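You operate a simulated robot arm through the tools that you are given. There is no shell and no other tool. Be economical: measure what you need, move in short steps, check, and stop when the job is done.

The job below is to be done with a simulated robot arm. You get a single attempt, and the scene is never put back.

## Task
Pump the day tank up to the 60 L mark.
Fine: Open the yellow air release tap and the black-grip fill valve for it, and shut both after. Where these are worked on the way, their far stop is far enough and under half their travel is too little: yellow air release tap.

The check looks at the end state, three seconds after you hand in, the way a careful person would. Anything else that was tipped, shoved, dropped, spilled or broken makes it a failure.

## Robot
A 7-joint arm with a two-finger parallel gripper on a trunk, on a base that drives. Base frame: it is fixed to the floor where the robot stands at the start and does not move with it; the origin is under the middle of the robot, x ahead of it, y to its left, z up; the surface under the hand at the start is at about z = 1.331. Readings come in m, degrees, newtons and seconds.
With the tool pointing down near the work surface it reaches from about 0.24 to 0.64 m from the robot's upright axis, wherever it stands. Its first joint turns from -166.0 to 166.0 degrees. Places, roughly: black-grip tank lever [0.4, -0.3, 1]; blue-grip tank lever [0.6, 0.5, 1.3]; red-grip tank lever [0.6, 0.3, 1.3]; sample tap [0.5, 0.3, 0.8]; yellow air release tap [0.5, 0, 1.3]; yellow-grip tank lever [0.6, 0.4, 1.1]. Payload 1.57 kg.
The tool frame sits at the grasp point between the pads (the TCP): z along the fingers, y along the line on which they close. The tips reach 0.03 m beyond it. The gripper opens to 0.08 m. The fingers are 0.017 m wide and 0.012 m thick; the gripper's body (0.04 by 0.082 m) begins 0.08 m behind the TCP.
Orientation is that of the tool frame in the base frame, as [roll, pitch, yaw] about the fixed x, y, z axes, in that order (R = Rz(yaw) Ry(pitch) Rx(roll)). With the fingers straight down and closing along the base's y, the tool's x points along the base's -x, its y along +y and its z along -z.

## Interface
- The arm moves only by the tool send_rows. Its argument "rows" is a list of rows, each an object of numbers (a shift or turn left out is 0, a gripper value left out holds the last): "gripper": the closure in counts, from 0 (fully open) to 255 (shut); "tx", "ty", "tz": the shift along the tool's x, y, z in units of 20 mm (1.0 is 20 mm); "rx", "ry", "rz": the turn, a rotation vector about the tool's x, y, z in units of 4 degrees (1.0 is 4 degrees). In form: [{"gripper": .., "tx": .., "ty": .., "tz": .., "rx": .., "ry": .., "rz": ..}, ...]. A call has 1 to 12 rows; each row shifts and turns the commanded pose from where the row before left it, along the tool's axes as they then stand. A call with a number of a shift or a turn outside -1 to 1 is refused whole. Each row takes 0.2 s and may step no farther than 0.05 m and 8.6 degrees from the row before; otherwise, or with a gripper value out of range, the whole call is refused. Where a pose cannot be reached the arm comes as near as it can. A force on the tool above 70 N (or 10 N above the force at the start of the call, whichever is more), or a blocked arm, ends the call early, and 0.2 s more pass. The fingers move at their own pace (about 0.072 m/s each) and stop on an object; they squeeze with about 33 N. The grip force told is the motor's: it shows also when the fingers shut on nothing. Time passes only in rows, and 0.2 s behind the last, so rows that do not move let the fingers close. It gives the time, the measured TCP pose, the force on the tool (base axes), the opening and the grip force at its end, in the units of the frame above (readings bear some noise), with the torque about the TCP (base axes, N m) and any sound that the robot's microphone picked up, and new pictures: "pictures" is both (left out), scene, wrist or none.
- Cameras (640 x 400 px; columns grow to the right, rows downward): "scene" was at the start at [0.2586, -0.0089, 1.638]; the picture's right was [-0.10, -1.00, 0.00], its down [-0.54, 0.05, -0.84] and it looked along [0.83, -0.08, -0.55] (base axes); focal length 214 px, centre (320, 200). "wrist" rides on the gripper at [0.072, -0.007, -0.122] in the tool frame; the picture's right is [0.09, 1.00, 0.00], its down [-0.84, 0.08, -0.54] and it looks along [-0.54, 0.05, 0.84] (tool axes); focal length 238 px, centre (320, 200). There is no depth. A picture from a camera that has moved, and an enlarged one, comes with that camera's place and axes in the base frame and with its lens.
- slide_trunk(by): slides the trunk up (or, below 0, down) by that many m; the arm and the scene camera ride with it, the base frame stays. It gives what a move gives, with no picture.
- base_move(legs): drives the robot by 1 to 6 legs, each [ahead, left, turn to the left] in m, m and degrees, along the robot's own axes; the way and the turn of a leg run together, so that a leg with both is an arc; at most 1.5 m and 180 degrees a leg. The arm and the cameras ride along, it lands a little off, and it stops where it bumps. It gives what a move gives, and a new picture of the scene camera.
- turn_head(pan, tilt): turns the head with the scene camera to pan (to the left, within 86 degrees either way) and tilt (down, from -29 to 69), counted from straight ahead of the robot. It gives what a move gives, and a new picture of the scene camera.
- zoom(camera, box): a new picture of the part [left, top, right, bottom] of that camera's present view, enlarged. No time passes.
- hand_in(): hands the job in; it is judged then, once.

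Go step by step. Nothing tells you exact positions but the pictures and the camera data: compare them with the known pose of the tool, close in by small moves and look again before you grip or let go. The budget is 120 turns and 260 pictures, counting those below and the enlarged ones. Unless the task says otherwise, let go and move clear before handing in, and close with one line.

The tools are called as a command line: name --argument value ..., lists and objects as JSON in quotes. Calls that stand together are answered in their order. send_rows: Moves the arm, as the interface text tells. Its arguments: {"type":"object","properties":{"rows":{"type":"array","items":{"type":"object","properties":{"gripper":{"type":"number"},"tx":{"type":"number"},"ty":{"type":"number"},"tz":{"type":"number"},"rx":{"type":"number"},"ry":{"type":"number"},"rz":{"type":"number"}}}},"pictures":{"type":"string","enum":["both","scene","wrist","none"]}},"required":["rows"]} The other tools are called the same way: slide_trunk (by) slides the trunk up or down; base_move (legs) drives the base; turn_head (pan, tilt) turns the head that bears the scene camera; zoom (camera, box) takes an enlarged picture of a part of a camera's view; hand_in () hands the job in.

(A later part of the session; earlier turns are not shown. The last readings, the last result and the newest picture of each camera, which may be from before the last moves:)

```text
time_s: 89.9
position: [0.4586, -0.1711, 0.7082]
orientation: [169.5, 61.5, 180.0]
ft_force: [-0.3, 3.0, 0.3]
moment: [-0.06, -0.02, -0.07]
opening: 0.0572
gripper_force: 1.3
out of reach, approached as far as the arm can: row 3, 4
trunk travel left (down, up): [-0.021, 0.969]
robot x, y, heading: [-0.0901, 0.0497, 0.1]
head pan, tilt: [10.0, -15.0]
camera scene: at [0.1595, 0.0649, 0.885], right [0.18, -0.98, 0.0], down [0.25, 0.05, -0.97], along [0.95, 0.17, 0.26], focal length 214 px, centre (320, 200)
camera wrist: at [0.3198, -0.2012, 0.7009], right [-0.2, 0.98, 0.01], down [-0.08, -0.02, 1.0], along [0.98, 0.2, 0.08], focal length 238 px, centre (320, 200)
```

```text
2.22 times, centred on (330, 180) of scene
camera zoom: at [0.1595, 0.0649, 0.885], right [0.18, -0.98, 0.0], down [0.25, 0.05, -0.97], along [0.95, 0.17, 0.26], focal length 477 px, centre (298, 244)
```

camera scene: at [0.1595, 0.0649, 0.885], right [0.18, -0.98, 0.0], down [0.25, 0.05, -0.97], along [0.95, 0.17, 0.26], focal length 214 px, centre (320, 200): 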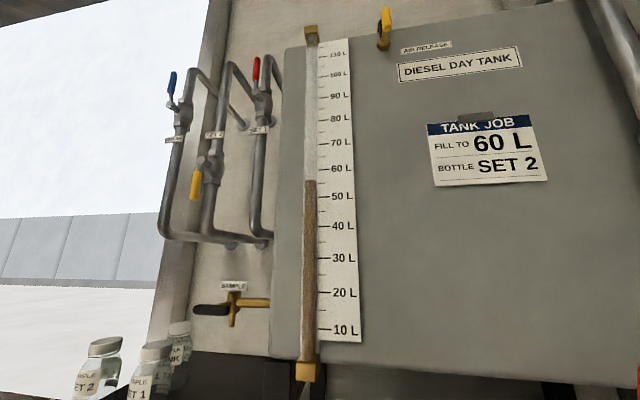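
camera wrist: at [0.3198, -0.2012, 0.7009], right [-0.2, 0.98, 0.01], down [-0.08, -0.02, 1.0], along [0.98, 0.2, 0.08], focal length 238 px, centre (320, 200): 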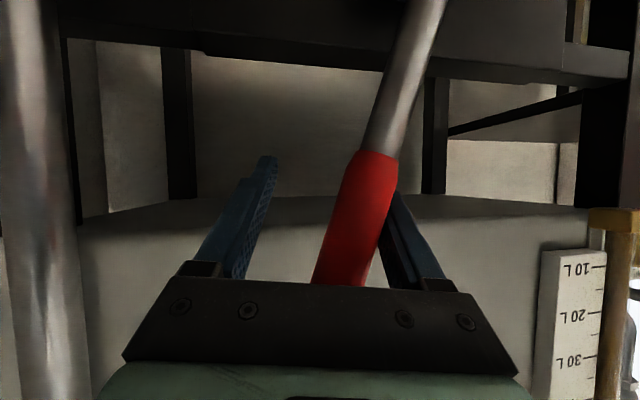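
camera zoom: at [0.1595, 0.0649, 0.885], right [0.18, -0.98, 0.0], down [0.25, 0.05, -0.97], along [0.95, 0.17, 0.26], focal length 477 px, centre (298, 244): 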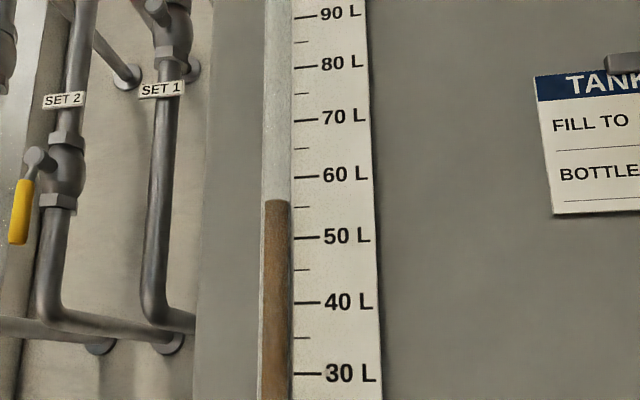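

Pumping works: level rose slightly. Stroke back to the left.

send_rows --rows '[{"ty": 1, "tz": 0.1}, {"ty": 1, "tz": 0.1}, {"ty": 1, "tz": 0.1}, {"ty": 1, "tz": 0.1}, {"ty": 1, "tz": 0.1}, {"ty": 1, "tz": 0.1}, {"ty": 1, "tz": 0.1}, {"ty": 1, "tz": 0.1}, {"ty": 1, "tz": 0.1}, {"ty": 1, "tz": 0.1}]' --pictures "wrist"

zoom --camera "scene" --box '[280, 90, 380, 270]'

```text
time_s: 92.1
position: [0.444, 0.0304, 0.7153]
orientation: [169.5, 61.5, -179.9]
ft_force: [2.7, -3.2, 0.0]
moment: [-0.03, 0.02, 0.17]
opening: 0.0591
gripper_force: 2.3
trunk travel left (down, up): [-0.021, 0.969]
robot x, y, heading: [-0.0913, 0.0486, 0.2]
head pan, tilt: [10.0, -15.0]
camera wrist: at [0.3052, 0.0009, 0.71], right [-0.2, 0.98, 0.01], down [-0.08, -0.02, 1.0], along [0.98, 0.2, 0.08], focal length 238 px, centre (320, 200)
```

wrist: 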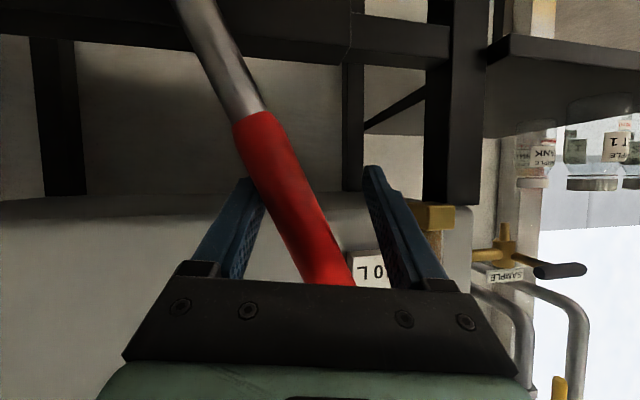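

```text
2.22 times, centred on (330, 180) of scene
camera zoom: at [0.1596, 0.0647, 0.885], right [0.18, -0.98, 0.0], down [0.25, 0.05, -0.97], along [0.95, 0.17, 0.26], focal length 477 px, centre (298, 244)
```

zoom: 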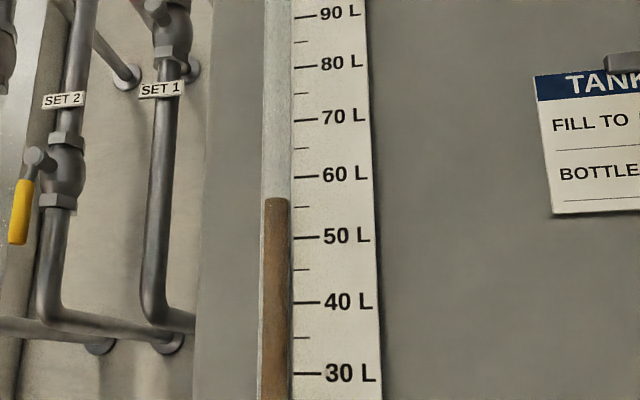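

About 0.3 L per stroke. I continue with several full strokes, monitoring after.

send_rows --rows '[{"ty": 1, "tz": 0.1}, {"ty": -1, "tz": -0.1}, {"ty": -1, "tz": -0.1}, {"ty": -1, "tz": -0.1}, {"ty": -1, "tz": -0.1}, {"ty": -1, "tz": -0.1}, {"ty": -1, "tz": -0.1}, {"ty": -1, "tz": -0.1}, {"ty": -1, "tz": -0.1}, {"ty": -1, "tz": -0.1}, {"ty": -1, "tz": -0.1}, {"ty": -0.8, "tz": -0.1}]' --pictures "none"

send_rows --rows '[{"ty": 1, "tz": 0.1}, {"ty": 1, "tz": 0.1}, {"ty": 1, "tz": 0.1}, {"ty": 1, "tz": 0.1}, {"ty": 1, "tz": 0.1}, {"ty": 1, "tz": 0.1}, {"ty": 1, "tz": 0.1}, {"ty": 1, "tz": 0.1}, {"ty": 1, "tz": 0.1}, {"ty": 1, "tz": 0.1}, {"ty": 0.8, "tz": 0.1}]' --pictures "none"

zoom --camera "scene" --box '[280, 90, 380, 270]'

zoom --camera "wrist" --box '[0, 0, 640, 400]'

```text
time_s: 94.7
position: [0.4593, -0.1678, 0.7068]
orientation: [169.6, 61.4, -179.8]
ft_force: [-1.3, 4.8, -0.8]
moment: [-0.04, 0.01, -0.2]
opening: 0.0591
gripper_force: 2.8
trunk travel left (down, up): [-0.021, 0.969]
robot x, y, heading: [-0.0898, 0.0509, 0.1]
head pan, tilt: [10.0, -15.0]
```

```text
time_s: 97.1
position: [0.4441, 0.0489, 0.7153]
orientation: [169.5, 61.5, 179.8]
ft_force: [3.6, -10.9, 1.5]
moment: [-0.13, 0.12, 0.26]
opening: 0.0647
gripper_force: 5.6
trunk travel left (down, up): [-0.021, 0.969]
robot x, y, heading: [-0.0882, 0.0529, 0.2]
head pan, tilt: [10.0, -15.0]
```

```text
2.22 times, centred on (330, 180) of scene
camera zoom: at [0.1596, 0.0642, 0.8851], right [0.18, -0.98, 0.0], down [0.25, 0.05, -0.97], along [0.95, 0.17, 0.26], focal length 477 px, centre (298, 244)
```

zoom: 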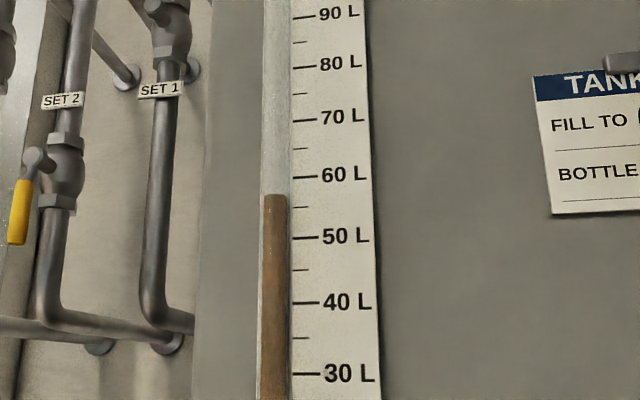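

```text
1.00 times, centred on (320, 200) of wrist (not enlarged: the box is as wide or as high as the picture)
camera zoom: at [0.3056, 0.0198, 0.7097], right [-0.2, 0.98, 0.0], down [-0.08, -0.02, 1.0], along [0.98, 0.2, 0.08], focal length 238 px, centre (320, 200)
```

zoom: 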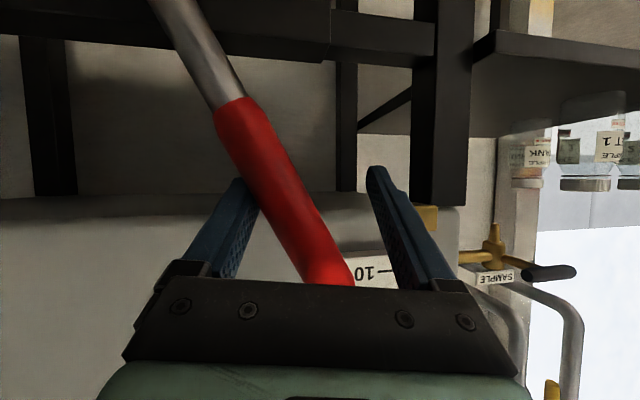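

Steady at about 0.6 L per double stroke. I do four more double strokes, then take an eye-level reading.

send_rows --rows '[{"ty": -1, "tz": -0.1}, {"ty": -1, "tz": -0.1}, {"ty": -1, "tz": -0.1}, {"ty": -1, "tz": -0.1}, {"ty": -1, "tz": -0.1}, {"ty": -1, "tz": -0.1}, {"ty": -1, "tz": -0.1}, {"ty": -1, "tz": -0.1}, {"ty": -1, "tz": -0.1}, {"ty": -1, "tz": -0.1}, {"ty": -0.8, "tz": -0.1}]' --pictures "none"

send_rows --rows '[{"ty": 1, "tz": 0.1}, {"ty": 1, "tz": 0.1}, {"ty": 1, "tz": 0.1}, {"ty": 1, "tz": 0.1}, {"ty": 1, "tz": 0.1}, {"ty": 1, "tz": 0.1}, {"ty": 1, "tz": 0.1}, {"ty": 1, "tz": 0.1}, {"ty": 1, "tz": 0.1}, {"ty": 1, "tz": 0.1}, {"ty": 0.8, "tz": 0.1}]' --pictures "none"

send_rows --rows '[{"ty": -1, "tz": -0.1}, {"ty": -1, "tz": -0.1}, {"ty": -1, "tz": -0.1}, {"ty": -1, "tz": -0.1}, {"ty": -1, "tz": -0.1}, {"ty": -1, "tz": -0.1}, {"ty": -1, "tz": -0.1}, {"ty": -1, "tz": -0.1}, {"ty": -1, "tz": -0.1}, {"ty": -1, "tz": -0.1}, {"ty": -0.8, "tz": -0.1}]' --pictures "none"

send_rows --rows '[{"ty": 1, "tz": 0.1}, {"ty": 1, "tz": 0.1}, {"ty": 1, "tz": 0.1}, {"ty": 1, "tz": 0.1}, {"ty": 1, "tz": 0.1}, {"ty": 1, "tz": 0.1}, {"ty": 1, "tz": 0.1}, {"ty": 1, "tz": 0.1}, {"ty": 1, "tz": 0.1}, {"ty": 1, "tz": 0.1}, {"ty": 0.8, "tz": 0.1}]' --pictures "none"

zoom --camera "scene" --box '[280, 90, 380, 270]'

```text
time_s: 99.5
position: [0.4579, -0.1678, 0.7067]
orientation: [169.7, 61.4, -179.9]
ft_force: [-0.6, 4.4, 0.5]
moment: [-0.03, -0.03, -0.19]
opening: 0.0593
gripper_force: 2.0
trunk travel left (down, up): [-0.021, 0.969]
robot x, y, heading: [-0.0884, 0.0541, 0.3]
head pan, tilt: [10.0, -15.0]
```

```text
time_s: 101.9
position: [0.4428, 0.0477, 0.7157]
orientation: [169.7, 61.5, 180.0]
ft_force: [5.5, -10.3, 2.1]
moment: [-0.13, 0.13, 0.33]
opening: 0.0642
gripper_force: 5.1
trunk travel left (down, up): [-0.021, 0.969]
robot x, y, heading: [-0.0886, 0.0522, 0.2]
head pan, tilt: [10.0, -15.0]
```

```text
time_s: 104.3
position: [0.4582, -0.1665, 0.7073]
orientation: [169.8, 61.4, -179.9]
ft_force: [-0.3, 5.0, -0.5]
moment: [-0.06, -0.01, -0.15]
opening: 0.0589
gripper_force: 1.9
trunk travel left (down, up): [-0.021, 0.969]
robot x, y, heading: [-0.088, 0.051, 0.1]
head pan, tilt: [10.0, -15.0]
```

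```text
time_s: 106.7
position: [0.4417, 0.0484, 0.7154]
orientation: [169.5, 61.4, 180.0]
ft_force: [1.8, -10.0, 2.4]
moment: [-0.15, 0.15, 0.19]
opening: 0.0639
gripper_force: 5.2
trunk travel left (down, up): [-0.021, 0.969]
robot x, y, heading: [-0.0909, 0.0487, 0.2]
head pan, tilt: [10.0, -15.0]
```

```text
2.22 times, centred on (330, 180) of scene
camera zoom: at [0.1595, 0.0642, 0.8851], right [0.18, -0.98, 0.0], down [0.25, 0.05, -0.97], along [0.95, 0.17, 0.26], focal length 477 px, centre (298, 244)
```

zoom: 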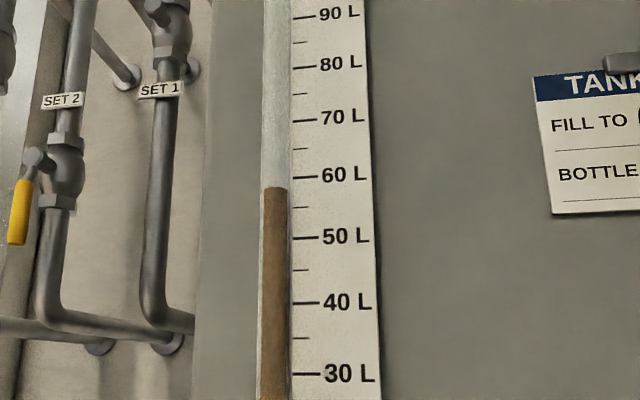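

Apparent 57.9 from below. I lift the trunk to take an eye-level reading (fingers slide up off the lever).

slide_trunk --by 0.17

turn_head --pan 10 --tilt 0

zoom --camera "scene" --box '[280, 110, 400, 290]'

zoom --camera "wrist" --box '[0, 0, 640, 400]'

```text
time_s: 108.7
position: [0.4415, 0.0497, 0.8852]
orientation: [169.6, 61.4, -179.8]
ft_force: [0.4, -0.3, 0.8]
moment: [0.01, 0.04, 0.02]
opening: 0.0548
gripper_force: 0.1
trunk travel left (down, up): [-0.191, 0.799]
robot x, y, heading: [-0.089, 0.0461, -0.1]
head pan, tilt: [10.0, -15.0]
```

```text
time_s: 109.4
position: [0.4412, 0.0485, 0.8845]
orientation: [169.5, 61.3, -179.8]
ft_force: [-0.1, 0.5, 0.2]
moment: [0.01, 0.01, 0.04]
opening: 0.0544
gripper_force: 0.0
trunk travel left (down, up): [-0.191, 0.799]
robot x, y, heading: [-0.0878, 0.0538, 0.2]
head pan, tilt: [10.0, 0.0]
camera scene: at [0.1689, 0.0665, 1.0326], right [0.18, -0.98, 0.0], down [0.0, 0.0, -1.0], along [0.98, 0.18, 0.0], focal length 214 px, centre (320, 200)
```

scene: 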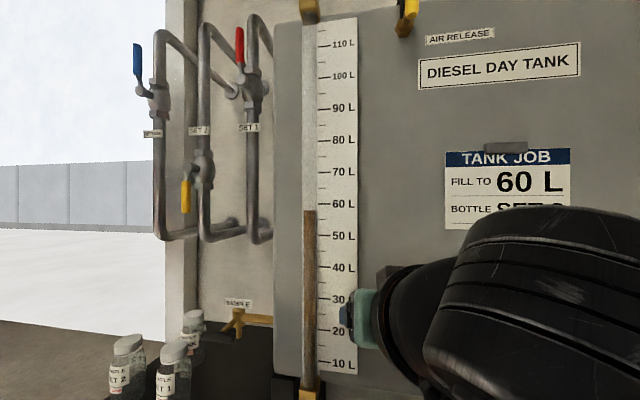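

```text
2.22 times, centred on (340, 200) of scene
camera zoom: at [0.1689, 0.0665, 1.0326], right [0.18, -0.98, 0.0], down [0.0, 0.0, -1.0], along [0.98, 0.18, 0.0], focal length 477 px, centre (276, 200)
```

zoom: 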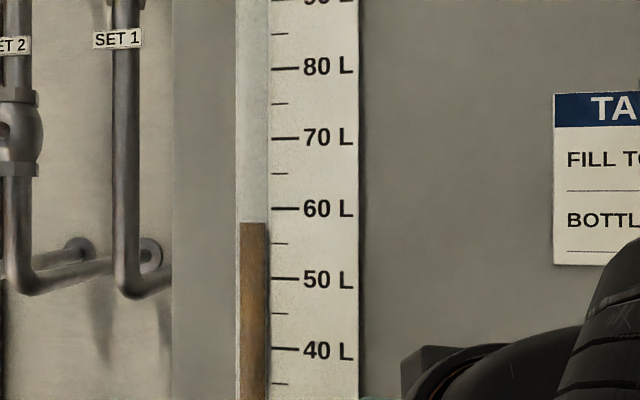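

```text
1.00 times, centred on (320, 200) of wrist (not enlarged: the box is as wide or as high as the picture)
camera zoom: at [0.3037, 0.0195, 0.8794], right [-0.2, 0.98, 0.01], down [-0.08, -0.02, 1.0], along [0.98, 0.2, 0.08], focal length 238 px, centre (320, 200)
```

zoom: 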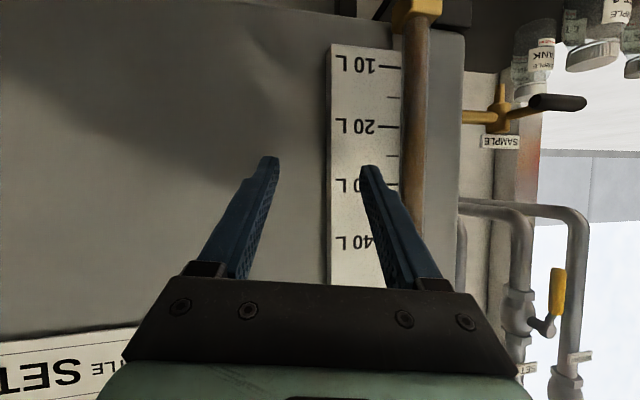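

Eye-level reading about 58.1 L; need 1.9 L more, about 3.3 double strokes. Open wide, lower back over the lever and check.

send_rows --rows '[{"gripper": 0}, {}]' --pictures "none"

slide_trunk --by -0.09

zoom --camera "wrist" --box '[0, 0, 640, 400]'

```text
time_s: 110.0
position: [0.4414, 0.0492, 0.8851]
orientation: [169.6, 61.4, -179.9]
ft_force: [-0.2, 0.6, -0.1]
moment: [0.01, -0.02, -0.01]
opening: 0.0799
gripper_force: 0.1
trunk travel left (down, up): [-0.191, 0.799]
robot x, y, heading: [-0.0888, 0.0485, 0.1]
head pan, tilt: [10.0, 0.0]
```

```text
time_s: 111.3
position: [0.4416, 0.0496, 0.795]
orientation: [169.6, 61.4, -179.8]
ft_force: [0.7, 0.3, -0.9]
moment: [0.0, 0.02, -0.02]
opening: 0.0801
gripper_force: 0.1
trunk travel left (down, up): [-0.101, 0.889]
robot x, y, heading: [-0.09, 0.0486, -0.0]
head pan, tilt: [10.0, 0.0]
```

```text
1.00 times, centred on (320, 200) of wrist (not enlarged: the box is as wide or as high as the picture)
camera zoom: at [0.3037, 0.0196, 0.7894], right [-0.2, 0.98, 0.01], down [-0.08, -0.02, 1.0], along [0.98, 0.2, 0.08], focal length 238 px, centre (320, 200)
```

zoom: 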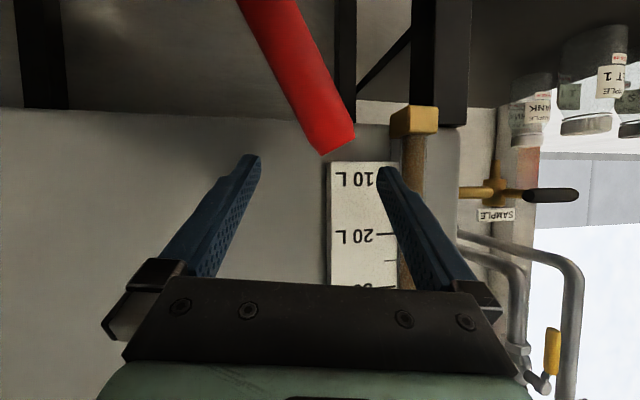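

The lever tip is between the fingers. Lower fully, narrow the gap, and do two double strokes.

slide_trunk --by -0.08

send_rows --rows '[{"gripper": 80}, {"ty": -1, "tz": -0.1}, {"ty": -1, "tz": -0.1}, {"ty": -1, "tz": -0.1}, {"ty": -1, "tz": -0.1}, {"ty": -1, "tz": -0.1}, {"ty": -1, "tz": -0.1}, {"ty": -1, "tz": -0.1}, {"ty": -1, "tz": -0.1}, {"ty": -1, "tz": -0.1}, {"ty": -1, "tz": -0.1}, {"ty": -0.8, "tz": -0.1}]' --pictures "none"

send_rows --rows '[{"ty": 1, "tz": 0.1}, {"ty": 1, "tz": 0.1}, {"ty": 1, "tz": 0.1}, {"ty": 1, "tz": 0.1}, {"ty": 1, "tz": 0.1}, {"ty": 1, "tz": 0.1}, {"ty": 1, "tz": 0.1}, {"ty": 1, "tz": 0.1}, {"ty": 1, "tz": 0.1}, {"ty": 1, "tz": 0.1}, {"ty": 0.8, "tz": 0.1}]' --pictures "none"

send_rows --rows '[{"ty": -1, "tz": -0.1}, {"ty": -1, "tz": -0.1}, {"ty": -1, "tz": -0.1}, {"ty": -1, "tz": -0.1}, {"ty": -1, "tz": -0.1}, {"ty": -1, "tz": -0.1}, {"ty": -1, "tz": -0.1}, {"ty": -1, "tz": -0.1}, {"ty": -1, "tz": -0.1}, {"ty": -1, "tz": -0.1}, {"ty": -0.8, "tz": -0.1}]' --pictures "none"

send_rows --rows '[{"ty": 1, "tz": 0.1}, {"ty": 1, "tz": 0.1}, {"ty": 1, "tz": 0.1}, {"ty": 1, "tz": 0.1}, {"ty": 1, "tz": 0.1}, {"ty": 1, "tz": 0.1}, {"ty": 1, "tz": 0.1}, {"ty": 1, "tz": 0.1}, {"ty": 1, "tz": 0.1}, {"ty": 1, "tz": 0.1}, {"ty": 0.8, "tz": 0.1}]' --pictures "none"

turn_head --pan 10 --tilt -15

zoom --camera "scene" --box '[280, 90, 380, 270]'

```text
time_s: 112.4
position: [0.441, 0.0487, 0.7152]
orientation: [169.6, 61.5, -179.8]
ft_force: [-0.7, 0.3, 0.4]
moment: [-0.01, 0.01, -0.03]
opening: 0.0799
gripper_force: 0.2
trunk travel left (down, up): [-0.021, 0.969]
robot x, y, heading: [-0.088, 0.0504, 0.2]
head pan, tilt: [10.0, 0.0]
```

```text
time_s: 115.0
position: [0.4583, -0.1676, 0.7086]
orientation: [169.7, 61.6, -179.9]
ft_force: [-0.8, 5.3, -0.3]
moment: [-0.06, -0.04, -0.16]
opening: 0.0594
gripper_force: 2.2
trunk travel left (down, up): [-0.021, 0.969]
robot x, y, heading: [-0.0847, 0.0522, 0.2]
head pan, tilt: [10.0, 0.0]
```

```text
time_s: 117.4
position: [0.4426, 0.0464, 0.7164]
orientation: [169.7, 61.5, 179.9]
ft_force: [1.9, -9.0, 1.5]
moment: [-0.1, 0.07, 0.18]
opening: 0.0634
gripper_force: 4.6
trunk travel left (down, up): [-0.021, 0.969]
robot x, y, heading: [-0.0904, 0.0518, 0.2]
head pan, tilt: [10.0, 0.0]
```

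```text
time_s: 119.8
position: [0.4573, -0.1683, 0.7066]
orientation: [169.7, 61.3, -179.7]
ft_force: [-1.7, 5.2, 0.8]
moment: [-0.06, -0.03, -0.15]
opening: 0.0593
gripper_force: 2.4
trunk travel left (down, up): [-0.021, 0.969]
robot x, y, heading: [-0.0886, 0.0473, -0.2]
head pan, tilt: [10.0, 0.0]
```

```text
time_s: 122.2
position: [0.4416, 0.048, 0.7164]
orientation: [169.6, 61.5, 179.8]
ft_force: [3.4, -11.6, 2.8]
moment: [-0.17, 0.12, 0.22]
opening: 0.0655
gripper_force: 5.7
trunk travel left (down, up): [-0.021, 0.969]
robot x, y, heading: [-0.0918, 0.0481, 0.1]
head pan, tilt: [10.0, 0.0]
```

```text
time_s: 123.0
position: [0.4422, 0.0493, 0.716]
orientation: [169.7, 61.4, 180.0]
ft_force: [3.5, -14.4, 6.5]
moment: [-0.35, 0.28, 0.25]
opening: 0.067
gripper_force: 6.9
trunk travel left (down, up): [-0.021, 0.969]
robot x, y, heading: [-0.093, 0.0501, -0.2]
head pan, tilt: [10.0, -15.0]
camera scene: at [0.1594, 0.0643, 0.8851], right [0.18, -0.98, 0.0], down [0.25, 0.05, -0.97], along [0.95, 0.17, 0.26], focal length 214 px, centre (320, 200)
```

scene: 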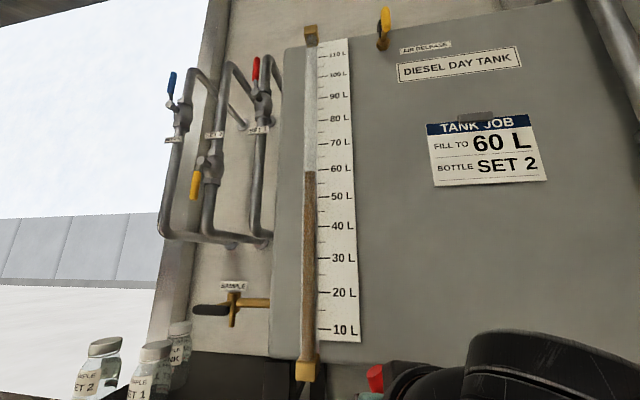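

```text
2.22 times, centred on (330, 180) of scene
camera zoom: at [0.1594, 0.0643, 0.8851], right [0.18, -0.98, 0.0], down [0.25, 0.05, -0.97], along [0.95, 0.17, 0.26], focal length 477 px, centre (298, 244)
```

zoom: 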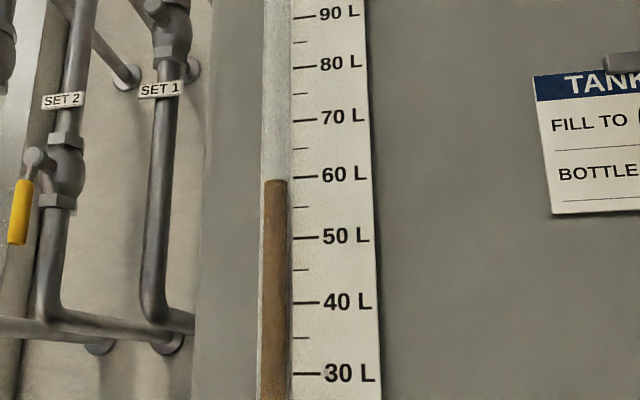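

About 59.4 L now. One more double stroke, then eye-level check.

send_rows --rows '[{"ty": -1, "tz": -0.1}, {"ty": -1, "tz": -0.1}, {"ty": -1, "tz": -0.1}, {"ty": -1, "tz": -0.1}, {"ty": -1, "tz": -0.1}, {"ty": -1, "tz": -0.1}, {"ty": -1, "tz": -0.1}, {"ty": -1, "tz": -0.1}, {"ty": -1, "tz": -0.1}, {"ty": -1, "tz": -0.1}, {"ty": -0.8, "tz": -0.1}]' --pictures "none"

send_rows --rows '[{"ty": 1, "tz": 0.1}, {"ty": 1, "tz": 0.1}, {"ty": 1, "tz": 0.1}, {"ty": 1, "tz": 0.1}, {"ty": 1, "tz": 0.1}, {"ty": 1, "tz": 0.1}, {"ty": 1, "tz": 0.1}, {"ty": 1, "tz": 0.1}, {"ty": 1, "tz": 0.1}, {"ty": 1, "tz": 0.1}, {"ty": 0.8, "tz": 0.1}]' --pictures "none"

slide_trunk --by 0.18

turn_head --pan 10 --tilt 0

zoom --camera "scene" --box '[290, 160, 370, 260]'

```text
time_s: 125.4
position: [0.4586, -0.1683, 0.7064]
orientation: [169.7, 61.4, -179.8]
ft_force: [-0.3, 4.9, 0.3]
moment: [-0.04, -0.01, -0.16]
opening: 0.0592
gripper_force: 2.6
trunk travel left (down, up): [-0.021, 0.969]
robot x, y, heading: [-0.088, 0.0491, -0.0]
head pan, tilt: [10.0, -15.0]
```

```text
time_s: 127.8
position: [0.4427, 0.0478, 0.7154]
orientation: [169.5, 61.5, 179.8]
ft_force: [3.6, -10.7, 2.3]
moment: [-0.17, 0.13, 0.28]
opening: 0.0647
gripper_force: 5.8
trunk travel left (down, up): [-0.021, 0.969]
robot x, y, heading: [-0.0886, 0.0504, 0.1]
head pan, tilt: [10.0, -15.0]
```

```text
time_s: 129.8
position: [0.4428, 0.0496, 0.8967]
orientation: [169.6, 61.4, -179.9]
ft_force: [-0.6, 0.4, -0.3]
moment: [0.01, 0.02, 0.02]
opening: 0.0546
gripper_force: 0.0
trunk travel left (down, up): [-0.201, 0.789]
robot x, y, heading: [-0.089, 0.0522, -0.1]
head pan, tilt: [10.0, -15.0]
```

```text
time_s: 130.6
position: [0.4419, 0.0507, 0.8954]
orientation: [169.6, 61.3, -179.9]
ft_force: [0.1, -1.4, 0.4]
moment: [0.02, 0.01, -0.01]
opening: 0.0549
gripper_force: 0.1
trunk travel left (down, up): [-0.201, 0.789]
robot x, y, heading: [-0.0908, 0.0508, 0.3]
head pan, tilt: [10.0, 0.0]
camera scene: at [0.1689, 0.0665, 1.0426], right [0.18, -0.98, 0.0], down [0.0, 0.0, -1.0], along [0.98, 0.18, 0.0], focal length 214 px, centre (320, 200)
```

scene: 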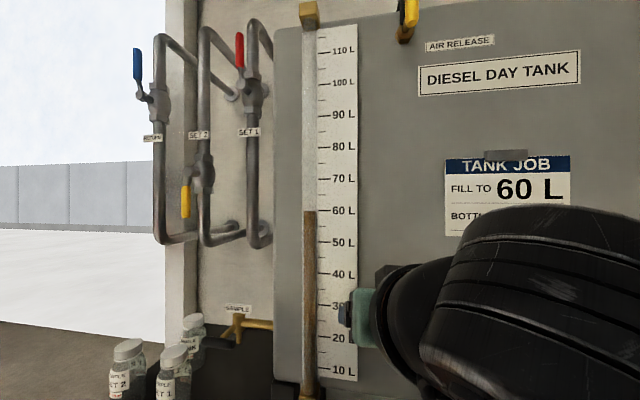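

```text
4.00 times, centred on (330, 210) of scene
camera zoom: at [0.1689, 0.0665, 1.0426], right [0.18, -0.98, 0.0], down [0.0, 0.0, -1.0], along [0.98, 0.18, 0.0], focal length 858 px, centre (280, 160)
```

zoom: 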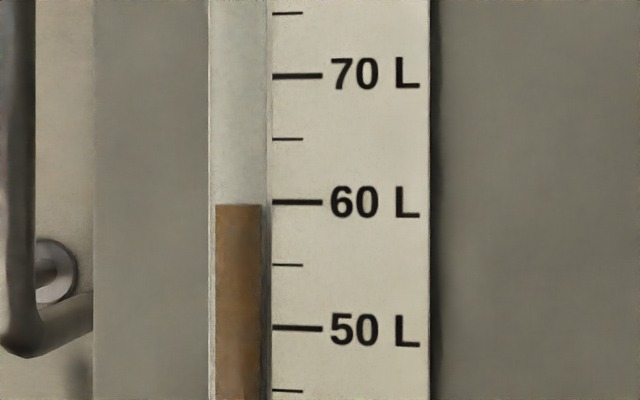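

Level reads about 59.8 L. I add a half stroke for the last bit and re-check.

send_rows --rows '[{"gripper": 0}, {}]' --pictures "none"

slide_trunk --by -0.18

send_rows --rows '[{"gripper": 80}, {"ty": -1, "tz": -0.1}, {"ty": -1, "tz": -0.1}, {"ty": -1, "tz": -0.1}, {"ty": -1, "tz": -0.1}, {"ty": -1, "tz": -0.1}, {"ty": -1, "tz": -0.1}, {"ty": -1, "tz": -0.1}, {"gripper": 0}]' --pictures "none"

slide_trunk --by 0.2

zoom --camera "scene" --box '[290, 160, 370, 260]'

```text
time_s: 131.2
position: [0.4431, 0.0499, 0.8955]
orientation: [169.5, 61.4, -179.9]
ft_force: [0.0, 0.3, 0.0]
moment: [-0.03, 0.0, -0.01]
opening: 0.0801
gripper_force: 0.0
trunk travel left (down, up): [-0.201, 0.789]
robot x, y, heading: [-0.0917, 0.0489, 0.2]
head pan, tilt: [10.0, 0.0]
```

```text
time_s: 133.2
position: [0.442, 0.05, 0.7149]
orientation: [169.7, 61.4, -179.9]
ft_force: [-0.2, -0.2, 0.6]
moment: [-0.01, 0.03, -0.01]
opening: 0.0799
gripper_force: 0.1
trunk travel left (down, up): [-0.021, 0.969]
robot x, y, heading: [-0.0886, 0.0483, -0.1]
head pan, tilt: [10.0, 0.0]
```

```text
time_s: 135.2
position: [0.4517, -0.0914, 0.7089]
orientation: [169.6, 61.4, -180.0]
ft_force: [-1.1, -0.5, -0.3]
moment: [0.01, 0.01, 0.0]
opening: 0.0801
gripper_force: 0.1
trunk travel left (down, up): [-0.021, 0.969]
robot x, y, heading: [-0.0856, 0.0488, -0.0]
head pan, tilt: [10.0, 0.0]
```

```text
time_s: 137.3
position: [0.4519, -0.0907, 0.9099]
orientation: [169.7, 61.5, 179.9]
ft_force: [0.5, -0.6, -0.1]
moment: [0.02, 0.02, -0.03]
opening: 0.0799
gripper_force: 0.1
trunk travel left (down, up): [-0.221, 0.769]
robot x, y, heading: [-0.0894, 0.0511, 0.2]
head pan, tilt: [10.0, 0.0]
```

```text
4.00 times, centred on (330, 210) of scene
camera zoom: at [0.169, 0.0665, 1.0625], right [0.18, -0.98, 0.0], down [0.0, 0.0, -1.0], along [0.98, 0.18, 0.0], focal length 858 px, centre (280, 160)
```

zoom: 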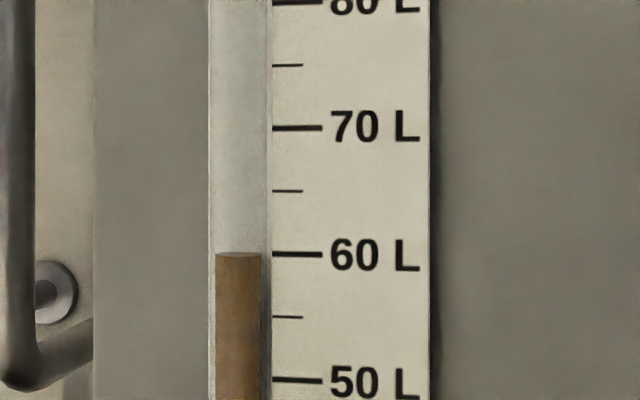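

Level is at 60 L. Now close the fill valve: back off, turn 20° to the right and raise, so I can reach the lever's right side without the elbow nearing the wall.

base_move --legs '[[-0.2, 0, 0], [0, 0, -20]]'

slide_trunk --by 0.14

turn_head --pan 0 --tilt 20

zoom --camera "wrist" --box '[0, 0, 640, 400]'

```text
time_s: 140.0
position: [0.1682, -0.2685, 0.9094]
orientation: [169.6, 61.4, 160.0]
ft_force: [1.0, 0.9, 0.0]
moment: [0.01, 0.02, 0.0]
opening: 0.0798
gripper_force: 0.1
trunk travel left (down, up): [-0.221, 0.769]
robot x, y, heading: [-0.292, 0.0483, -19.9]
head pan, tilt: [10.0, 0.0]
camera scene: at [-0.0439, -0.0235, 1.0625], right [-0.17, -0.98, 0.0], down [0.0, 0.0, -1.0], along [0.98, -0.17, 0.0], focal length 214 px, centre (320, 200)
```

scene: 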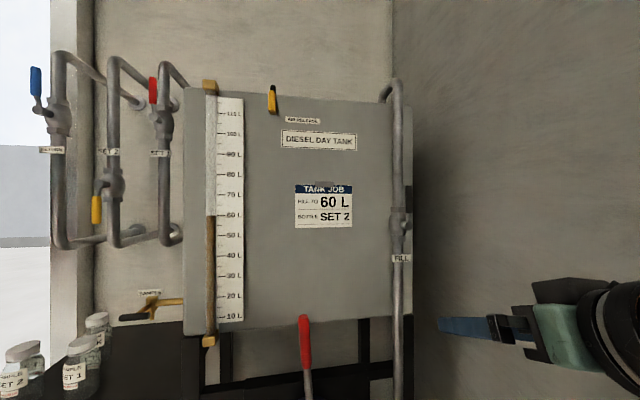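

```text
time_s: 141.7
position: [0.1683, -0.2691, 1.0488]
orientation: [169.7, 61.4, 160.0]
ft_force: [0.0, 0.1, -0.5]
moment: [0.0, -0.03, 0.01]
opening: 0.08
gripper_force: 0.1
trunk travel left (down, up): [-0.361, 0.629]
robot x, y, heading: [-0.2914, 0.0512, -19.9]
head pan, tilt: [10.0, 0.0]
```

```text
time_s: 142.5
position: [0.1672, -0.2689, 1.0484]
orientation: [169.6, 61.5, 160.0]
ft_force: [-0.2, 0.0, 0.1]
moment: [-0.02, 0.01, -0.01]
opening: 0.0804
gripper_force: 0.0
trunk travel left (down, up): [-0.361, 0.629]
robot x, y, heading: [-0.2919, 0.0474, -19.8]
head pan, tilt: [0.0, 20.0]
camera scene: at [-0.045, -0.0397, 1.1703], right [-0.34, -0.94, 0.0], down [-0.32, 0.12, -0.94], along [0.88, -0.32, -0.34], focal length 214 px, centre (320, 200)
```

scene: 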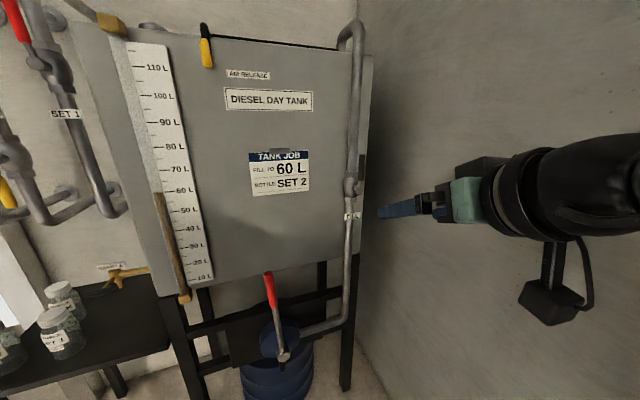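

```text
1.00 times, centred on (320, 200) of wrist (not enlarged: the box is as wide or as high as the picture)
camera zoom: at [0.0286, -0.2481, 1.0439], right [0.14, 0.99, 0.01], down [-0.08, 0.01, 1.0], along [0.99, -0.14, 0.08], focal length 238 px, centre (320, 200)
```

zoom: 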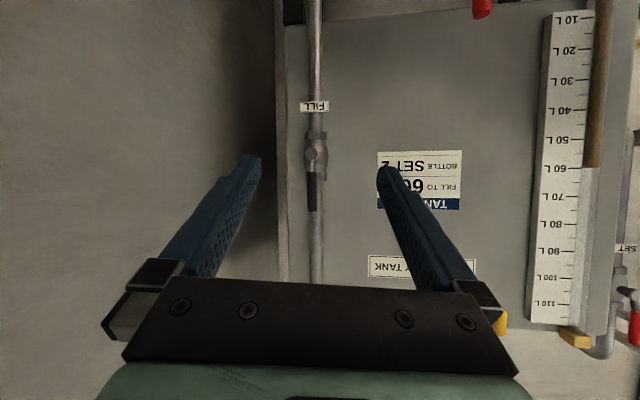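

Lever is upright at y≈-0.316, z 1.03–1.09. I close the fingers and drive in along its right side.

send_rows --rows '[{"gripper": 255}, {}, {}]' --pictures "none"

slide_trunk --by 0.017

base_move --legs '[[0, -0.012, 0], [0.21, 0, 0]]'

zoom --camera "wrist" --box '[0, 0, 640, 400]'

```text
time_s: 143.3
position: [0.1673, -0.2671, 1.0496]
orientation: [169.6, 61.3, 160.0]
ft_force: [0.0, 0.1, -0.9]
moment: [0.02, 0.03, 0.0]
opening: 0.0
gripper_force: 18.8
trunk travel left (down, up): [-0.361, 0.629]
robot x, y, heading: [-0.2917, 0.0483, -19.7]
head pan, tilt: [0.0, 20.0]
```

```text
time_s: 144.0
position: [0.1679, -0.2681, 1.0663]
orientation: [169.6, 61.4, 160.1]
ft_force: [-0.4, 0.3, 1.0]
moment: [0.0, 0.03, 0.02]
opening: 0.0001
gripper_force: 21.0
trunk travel left (down, up): [-0.378, 0.612]
robot x, y, heading: [-0.2932, 0.0524, -19.7]
head pan, tilt: [0.0, 20.0]
```

```text
time_s: 146.0
position: [0.3584, -0.3536, 1.0674]
orientation: [169.6, 61.5, 159.6]
ft_force: [-0.6, -0.8, 0.1]
moment: [0.01, 0.02, -0.03]
opening: 0.0
gripper_force: 21.4
trunk travel left (down, up): [-0.378, 0.612]
robot x, y, heading: [-0.1017, -0.0351, -20.1]
head pan, tilt: [0.0, 20.0]
camera scene: at [0.1466, -0.1237, 1.1872], right [-0.35, -0.94, 0.0], down [-0.32, 0.12, -0.94], along [0.88, -0.32, -0.34], focal length 214 px, centre (320, 200)
```

scene: 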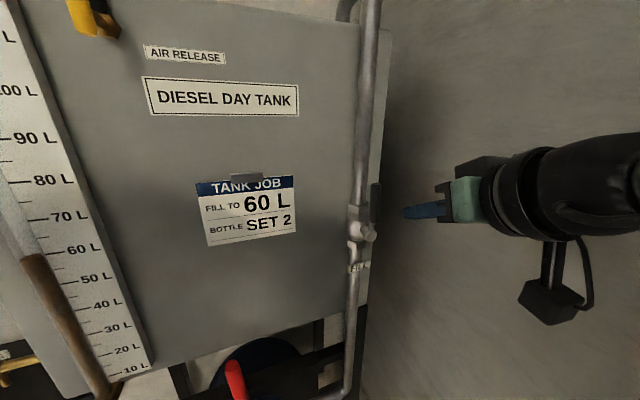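

```text
1.00 times, centred on (320, 200) of wrist (not enlarged: the box is as wide or as high as the picture)
camera zoom: at [0.2192, -0.3324, 1.0608], right [0.15, 0.99, 0.01], down [-0.08, 0.01, 1.0], along [0.99, -0.15, 0.08], focal length 238 px, centre (320, 200)
```

zoom: 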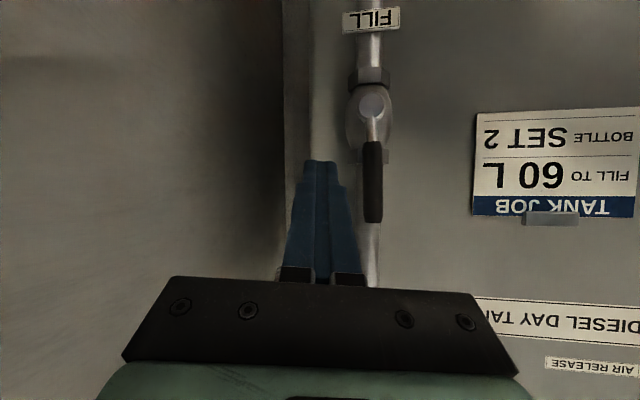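

Stick is right of the lever. Advance alongside it, then push left to tip the lever over.

base_move --legs '[[0.042, 0.015, 0]]'

base_move --legs '[[-0.0269, 0.0743, 0]]'

zoom --camera "wrist" --box '[0, 0, 640, 400]'

```text
time_s: 146.9
position: [0.4043, -0.3525, 1.0675]
orientation: [169.7, 61.4, 159.8]
ft_force: [0.4, -0.1, 0.6]
moment: [0.01, 0.01, 0.01]
opening: 0.0
gripper_force: 21.8
trunk travel left (down, up): [-0.378, 0.612]
robot x, y, heading: [-0.0586, -0.0333, -20.3]
head pan, tilt: [0.0, 20.0]
camera scene: at [0.191, -0.1239, 1.1871], right [-0.34, -0.94, 0.0], down [-0.32, 0.12, -0.94], along [0.88, -0.32, -0.34], focal length 214 px, centre (320, 200)
```

scene: 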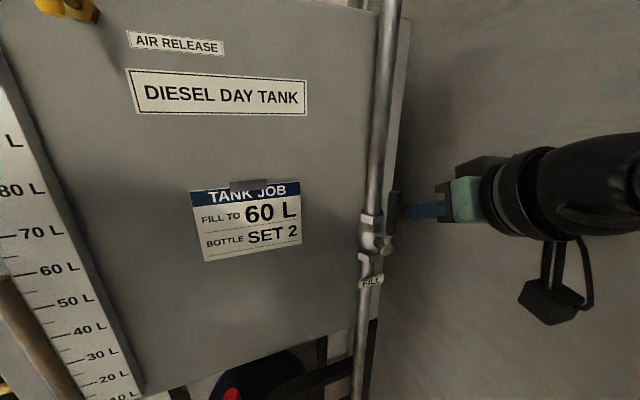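

```text
time_s: 147.9
position: [0.4029, -0.2732, 1.0672]
orientation: [169.6, 61.5, 159.8]
ft_force: [-0.3, 0.7, -0.9]
moment: [-0.01, 0.0, -0.02]
opening: 0.0
gripper_force: 21.4
trunk travel left (down, up): [-0.378, 0.612]
robot x, y, heading: [-0.0527, 0.0445, -20.2]
head pan, tilt: [0.0, 20.0]
camera scene: at [0.1908, -0.0447, 1.1873], right [-0.34, -0.94, 0.0], down [-0.32, 0.12, -0.94], along [0.88, -0.32, -0.34], focal length 214 px, centre (320, 200)
```

scene: 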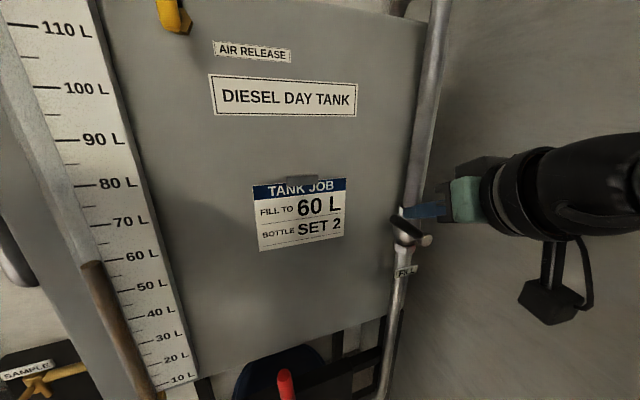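

```text
1.00 times, centred on (320, 200) of wrist (not enlarged: the box is as wide or as high as the picture)
camera zoom: at [0.2636, -0.2533, 1.0612], right [0.15, 0.99, 0.0], down [-0.08, 0.01, 1.0], along [0.99, -0.15, 0.08], focal length 238 px, centre (320, 200)
```

zoom: 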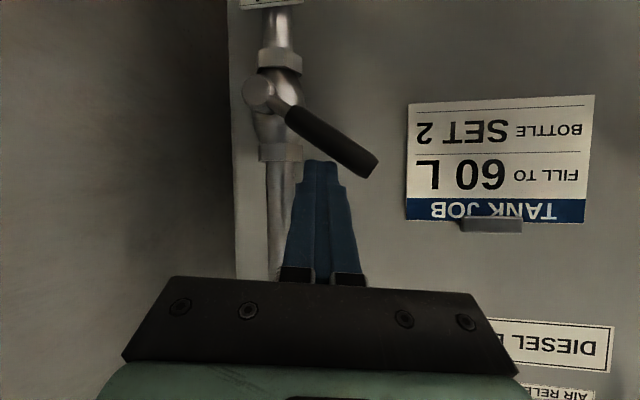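

Lever is ~35° above horizontal. Shift a bit left and push down with the trunk.

base_move --legs '[[-0.006, 0.017, 0]]'

slide_trunk --by -0.04

zoom --camera "wrist" --box '[0, 0, 640, 400]'

```text
time_s: 148.7
position: [0.4025, -0.2567, 1.0677]
orientation: [169.6, 61.3, 159.7]
ft_force: [0.3, 0.5, -0.8]
moment: [-0.01, 0.01, -0.03]
opening: 0.0001
gripper_force: 21.1
trunk travel left (down, up): [-0.378, 0.612]
robot x, y, heading: [-0.0555, 0.0627, -20.2]
head pan, tilt: [0.0, 20.0]
camera scene: at [0.191, -0.0268, 1.1873], right [-0.34, -0.94, 0.0], down [-0.32, 0.12, -0.94], along [0.88, -0.32, -0.34], focal length 214 px, centre (320, 200)
```

scene: 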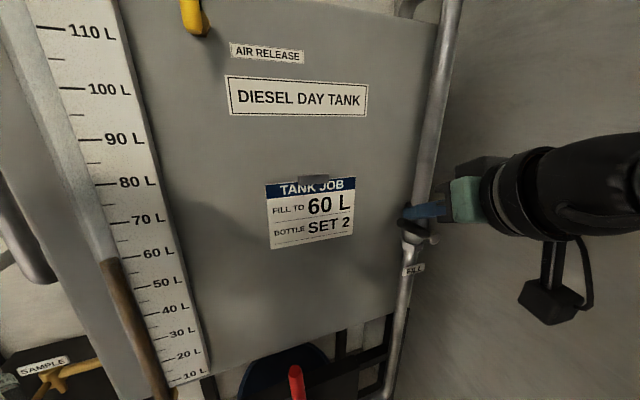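

```text
time_s: 149.5
position: [0.4043, -0.2562, 1.0278]
orientation: [169.5, 61.5, 159.8]
ft_force: [2.1, 1.9, 2.9]
moment: [-0.01, -0.12, 0.08]
opening: 0.0
gripper_force: 21.2
trunk travel left (down, up): [-0.338, 0.652]
robot x, y, heading: [-0.0567, 0.0658, -20.2]
head pan, tilt: [0.0, 20.0]
```

```text
1.00 times, centred on (320, 200) of wrist (not enlarged: the box is as wide or as high as the picture)
camera zoom: at [0.2642, -0.2354, 1.0214], right [0.15, 0.99, 0.0], down [-0.08, 0.01, 1.0], along [0.99, -0.15, 0.08], focal length 238 px, centre (320, 200)
```

zoom: 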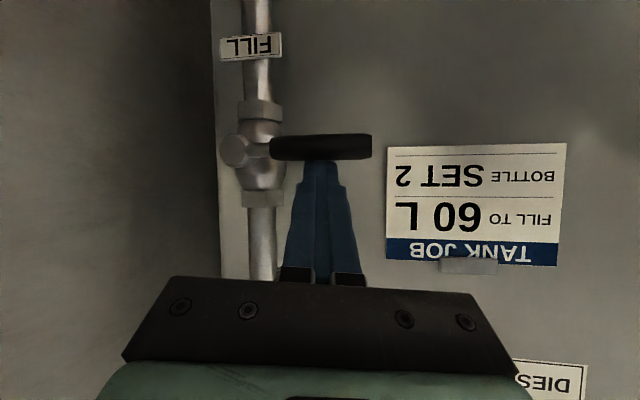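

Lever is about horizontal with slight contact force. A few millimetres more to seat it at the stop.

slide_trunk --by -0.007

zoom --camera "wrist" --box '[180, 60, 420, 210]'

```text
time_s: 150.1
position: [0.4022, -0.2559, 1.0261]
orientation: [169.6, 62.5, 159.9]
ft_force: [7.0, -1.2, 24.3]
moment: [-0.31, -0.62, -0.09]
opening: 0.0
gripper_force: 21.5
trunk travel left (down, up): [-0.331, 0.659]
robot x, y, heading: [-0.0547, 0.0649, -20.0]
head pan, tilt: [0.0, 20.0]
```

```text
2.67 times, centred on (300, 135) of wrist
camera zoom: at [0.2639, -0.2353, 1.0183], right [0.15, 0.99, 0.0], down [-0.1, 0.01, 0.99], along [0.98, -0.15, 0.1], focal length 636 px, centre (373, 373)
```

zoom: 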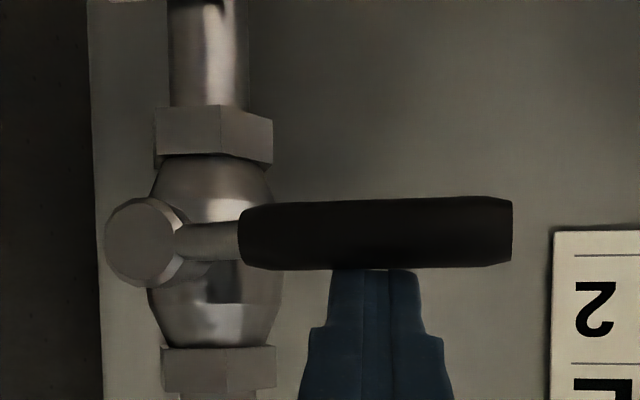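

The fill valve is shut at its stop (24 N). I raise clear, back off, and turn straight again for the air tap.

slide_trunk --by 0.06

base_move --legs '[[-0.25, 0, 0], [0, 0, 20]]'

send_rows --rows '[{"gripper": 0, "tx": -1}, {"tx": -1, "ty": 1}, {"tx": -1, "ty": 1}, {"ty": 1, "tz": 1}, {"ty": 1, "tz": 1}, {"ty": 1, "tz": 1}, {"ry": -1, "ty": 1}, {"ry": -1}, {"ry": -1}, {"ry": -1}]' --pictures "both"

```text
time_s: 151.1
position: [0.4019, -0.2563, 1.0787]
orientation: [169.5, 61.4, 159.7]
ft_force: [0.0, 0.5, 0.5]
moment: [-0.01, 0.02, 0.0]
opening: 0.0001
gripper_force: 21.6
trunk travel left (down, up): [-0.391, 0.599]
robot x, y, heading: [-0.055, 0.065, -20.3]
head pan, tilt: [0.0, 20.0]
```

```text
time_s: 154.0
position: [0.2436, 0.0075, 1.0809]
orientation: [169.7, 61.5, 179.7]
ft_force: [0.5, -0.2, -0.6]
moment: [-0.02, -0.04, 0.01]
opening: 0.0
gripper_force: 21.4
trunk travel left (down, up): [-0.391, 0.599]
robot x, y, heading: [-0.2956, 0.1475, -0.3]
head pan, tilt: [0.0, 20.0]
camera scene: at [-0.033, 0.1504, 1.2002], right [0.0, -1.0, 0.0], down [-0.34, 0.0, -0.94], along [0.94, 0.0, -0.34], focal length 214 px, centre (320, 200)
```

scene: 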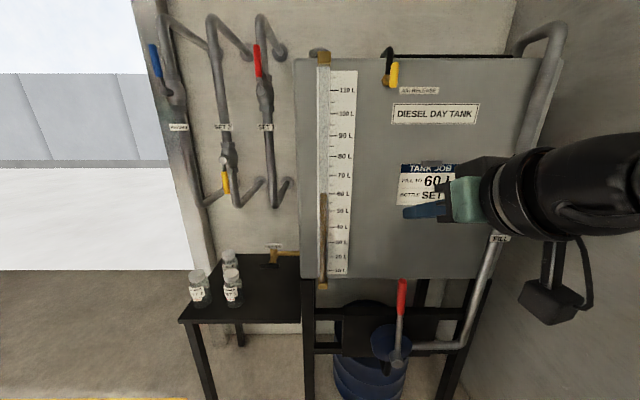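

```text
time_s: 156.2
position: [0.3072, 0.1365, 1.1149]
orientation: [157.3, 77.0, 166.9]
ft_force: [0.2, 0.0, -0.9]
moment: [-0.01, -0.01, 0.0]
opening: 0.0798
gripper_force: 0.1
trunk travel left (down, up): [-0.391, 0.599]
robot x, y, heading: [-0.2963, 0.1517, -0.2]
head pan, tilt: [0.0, 20.0]
camera scene: at [-0.033, 0.1503, 1.2003], right [0.0, -1.0, 0.0], down [-0.34, 0.0, -0.94], along [0.94, 0.0, -0.34], focal length 214 px, centre (320, 200)
camera wrist: at [0.1748, 0.1126, 1.0704], right [-0.17, 0.98, 0.0], down [-0.35, -0.06, 0.93], along [0.92, 0.16, 0.36], focal length 238 px, centre (320, 200)
```

scene: 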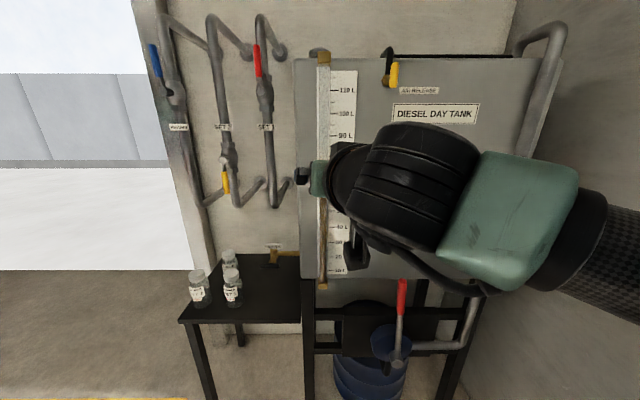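
wrist: 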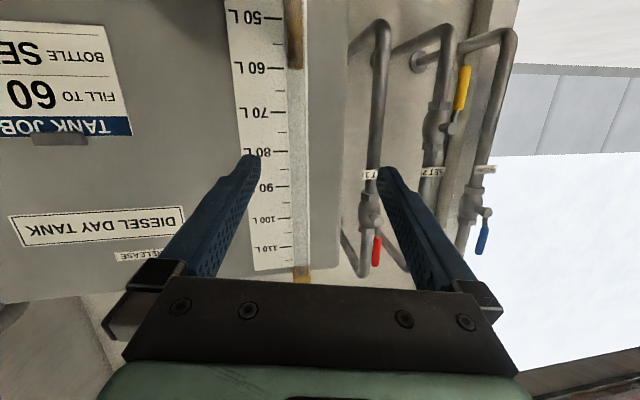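

Tool points 10° left and 12° down. I correct both and raise the arm a bit.

send_rows --rows '[{"rx": 1, "tx": -1}, {"rx": 1, "tx": -1}, {"rx": 0.5, "tx": -0.5}, {"ry": -1}, {"ry": -1}, {"ry": -0.9}]' --pictures "wrist"

```text
time_s: 157.6
position: [0.3183, 0.1341, 1.1636]
orientation: [111.5, 87.0, 110.7]
ft_force: [-0.6, -0.7, -0.3]
moment: [0.0, 0.01, 0.0]
opening: 0.0799
gripper_force: 0.1
trunk travel left (down, up): [-0.391, 0.599]
robot x, y, heading: [-0.2941, 0.1533, -0.1]
head pan, tilt: [0.0, 20.0]
camera wrist: at [0.1948, 0.1317, 1.0946], right [0.01, 1.0, -0.04], down [-0.53, 0.04, 0.85], along [0.85, 0.01, 0.53], focal length 238 px, centre (320, 200)
```

wrist: 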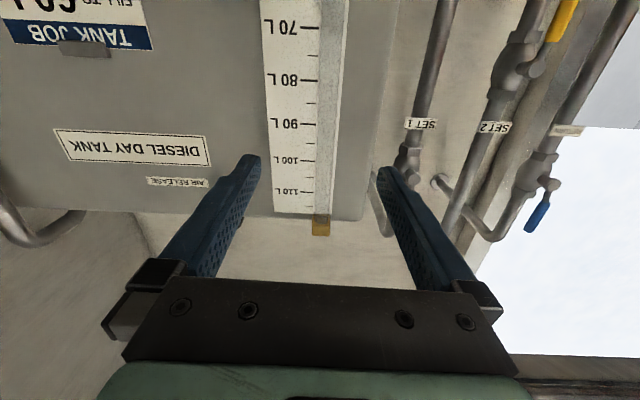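

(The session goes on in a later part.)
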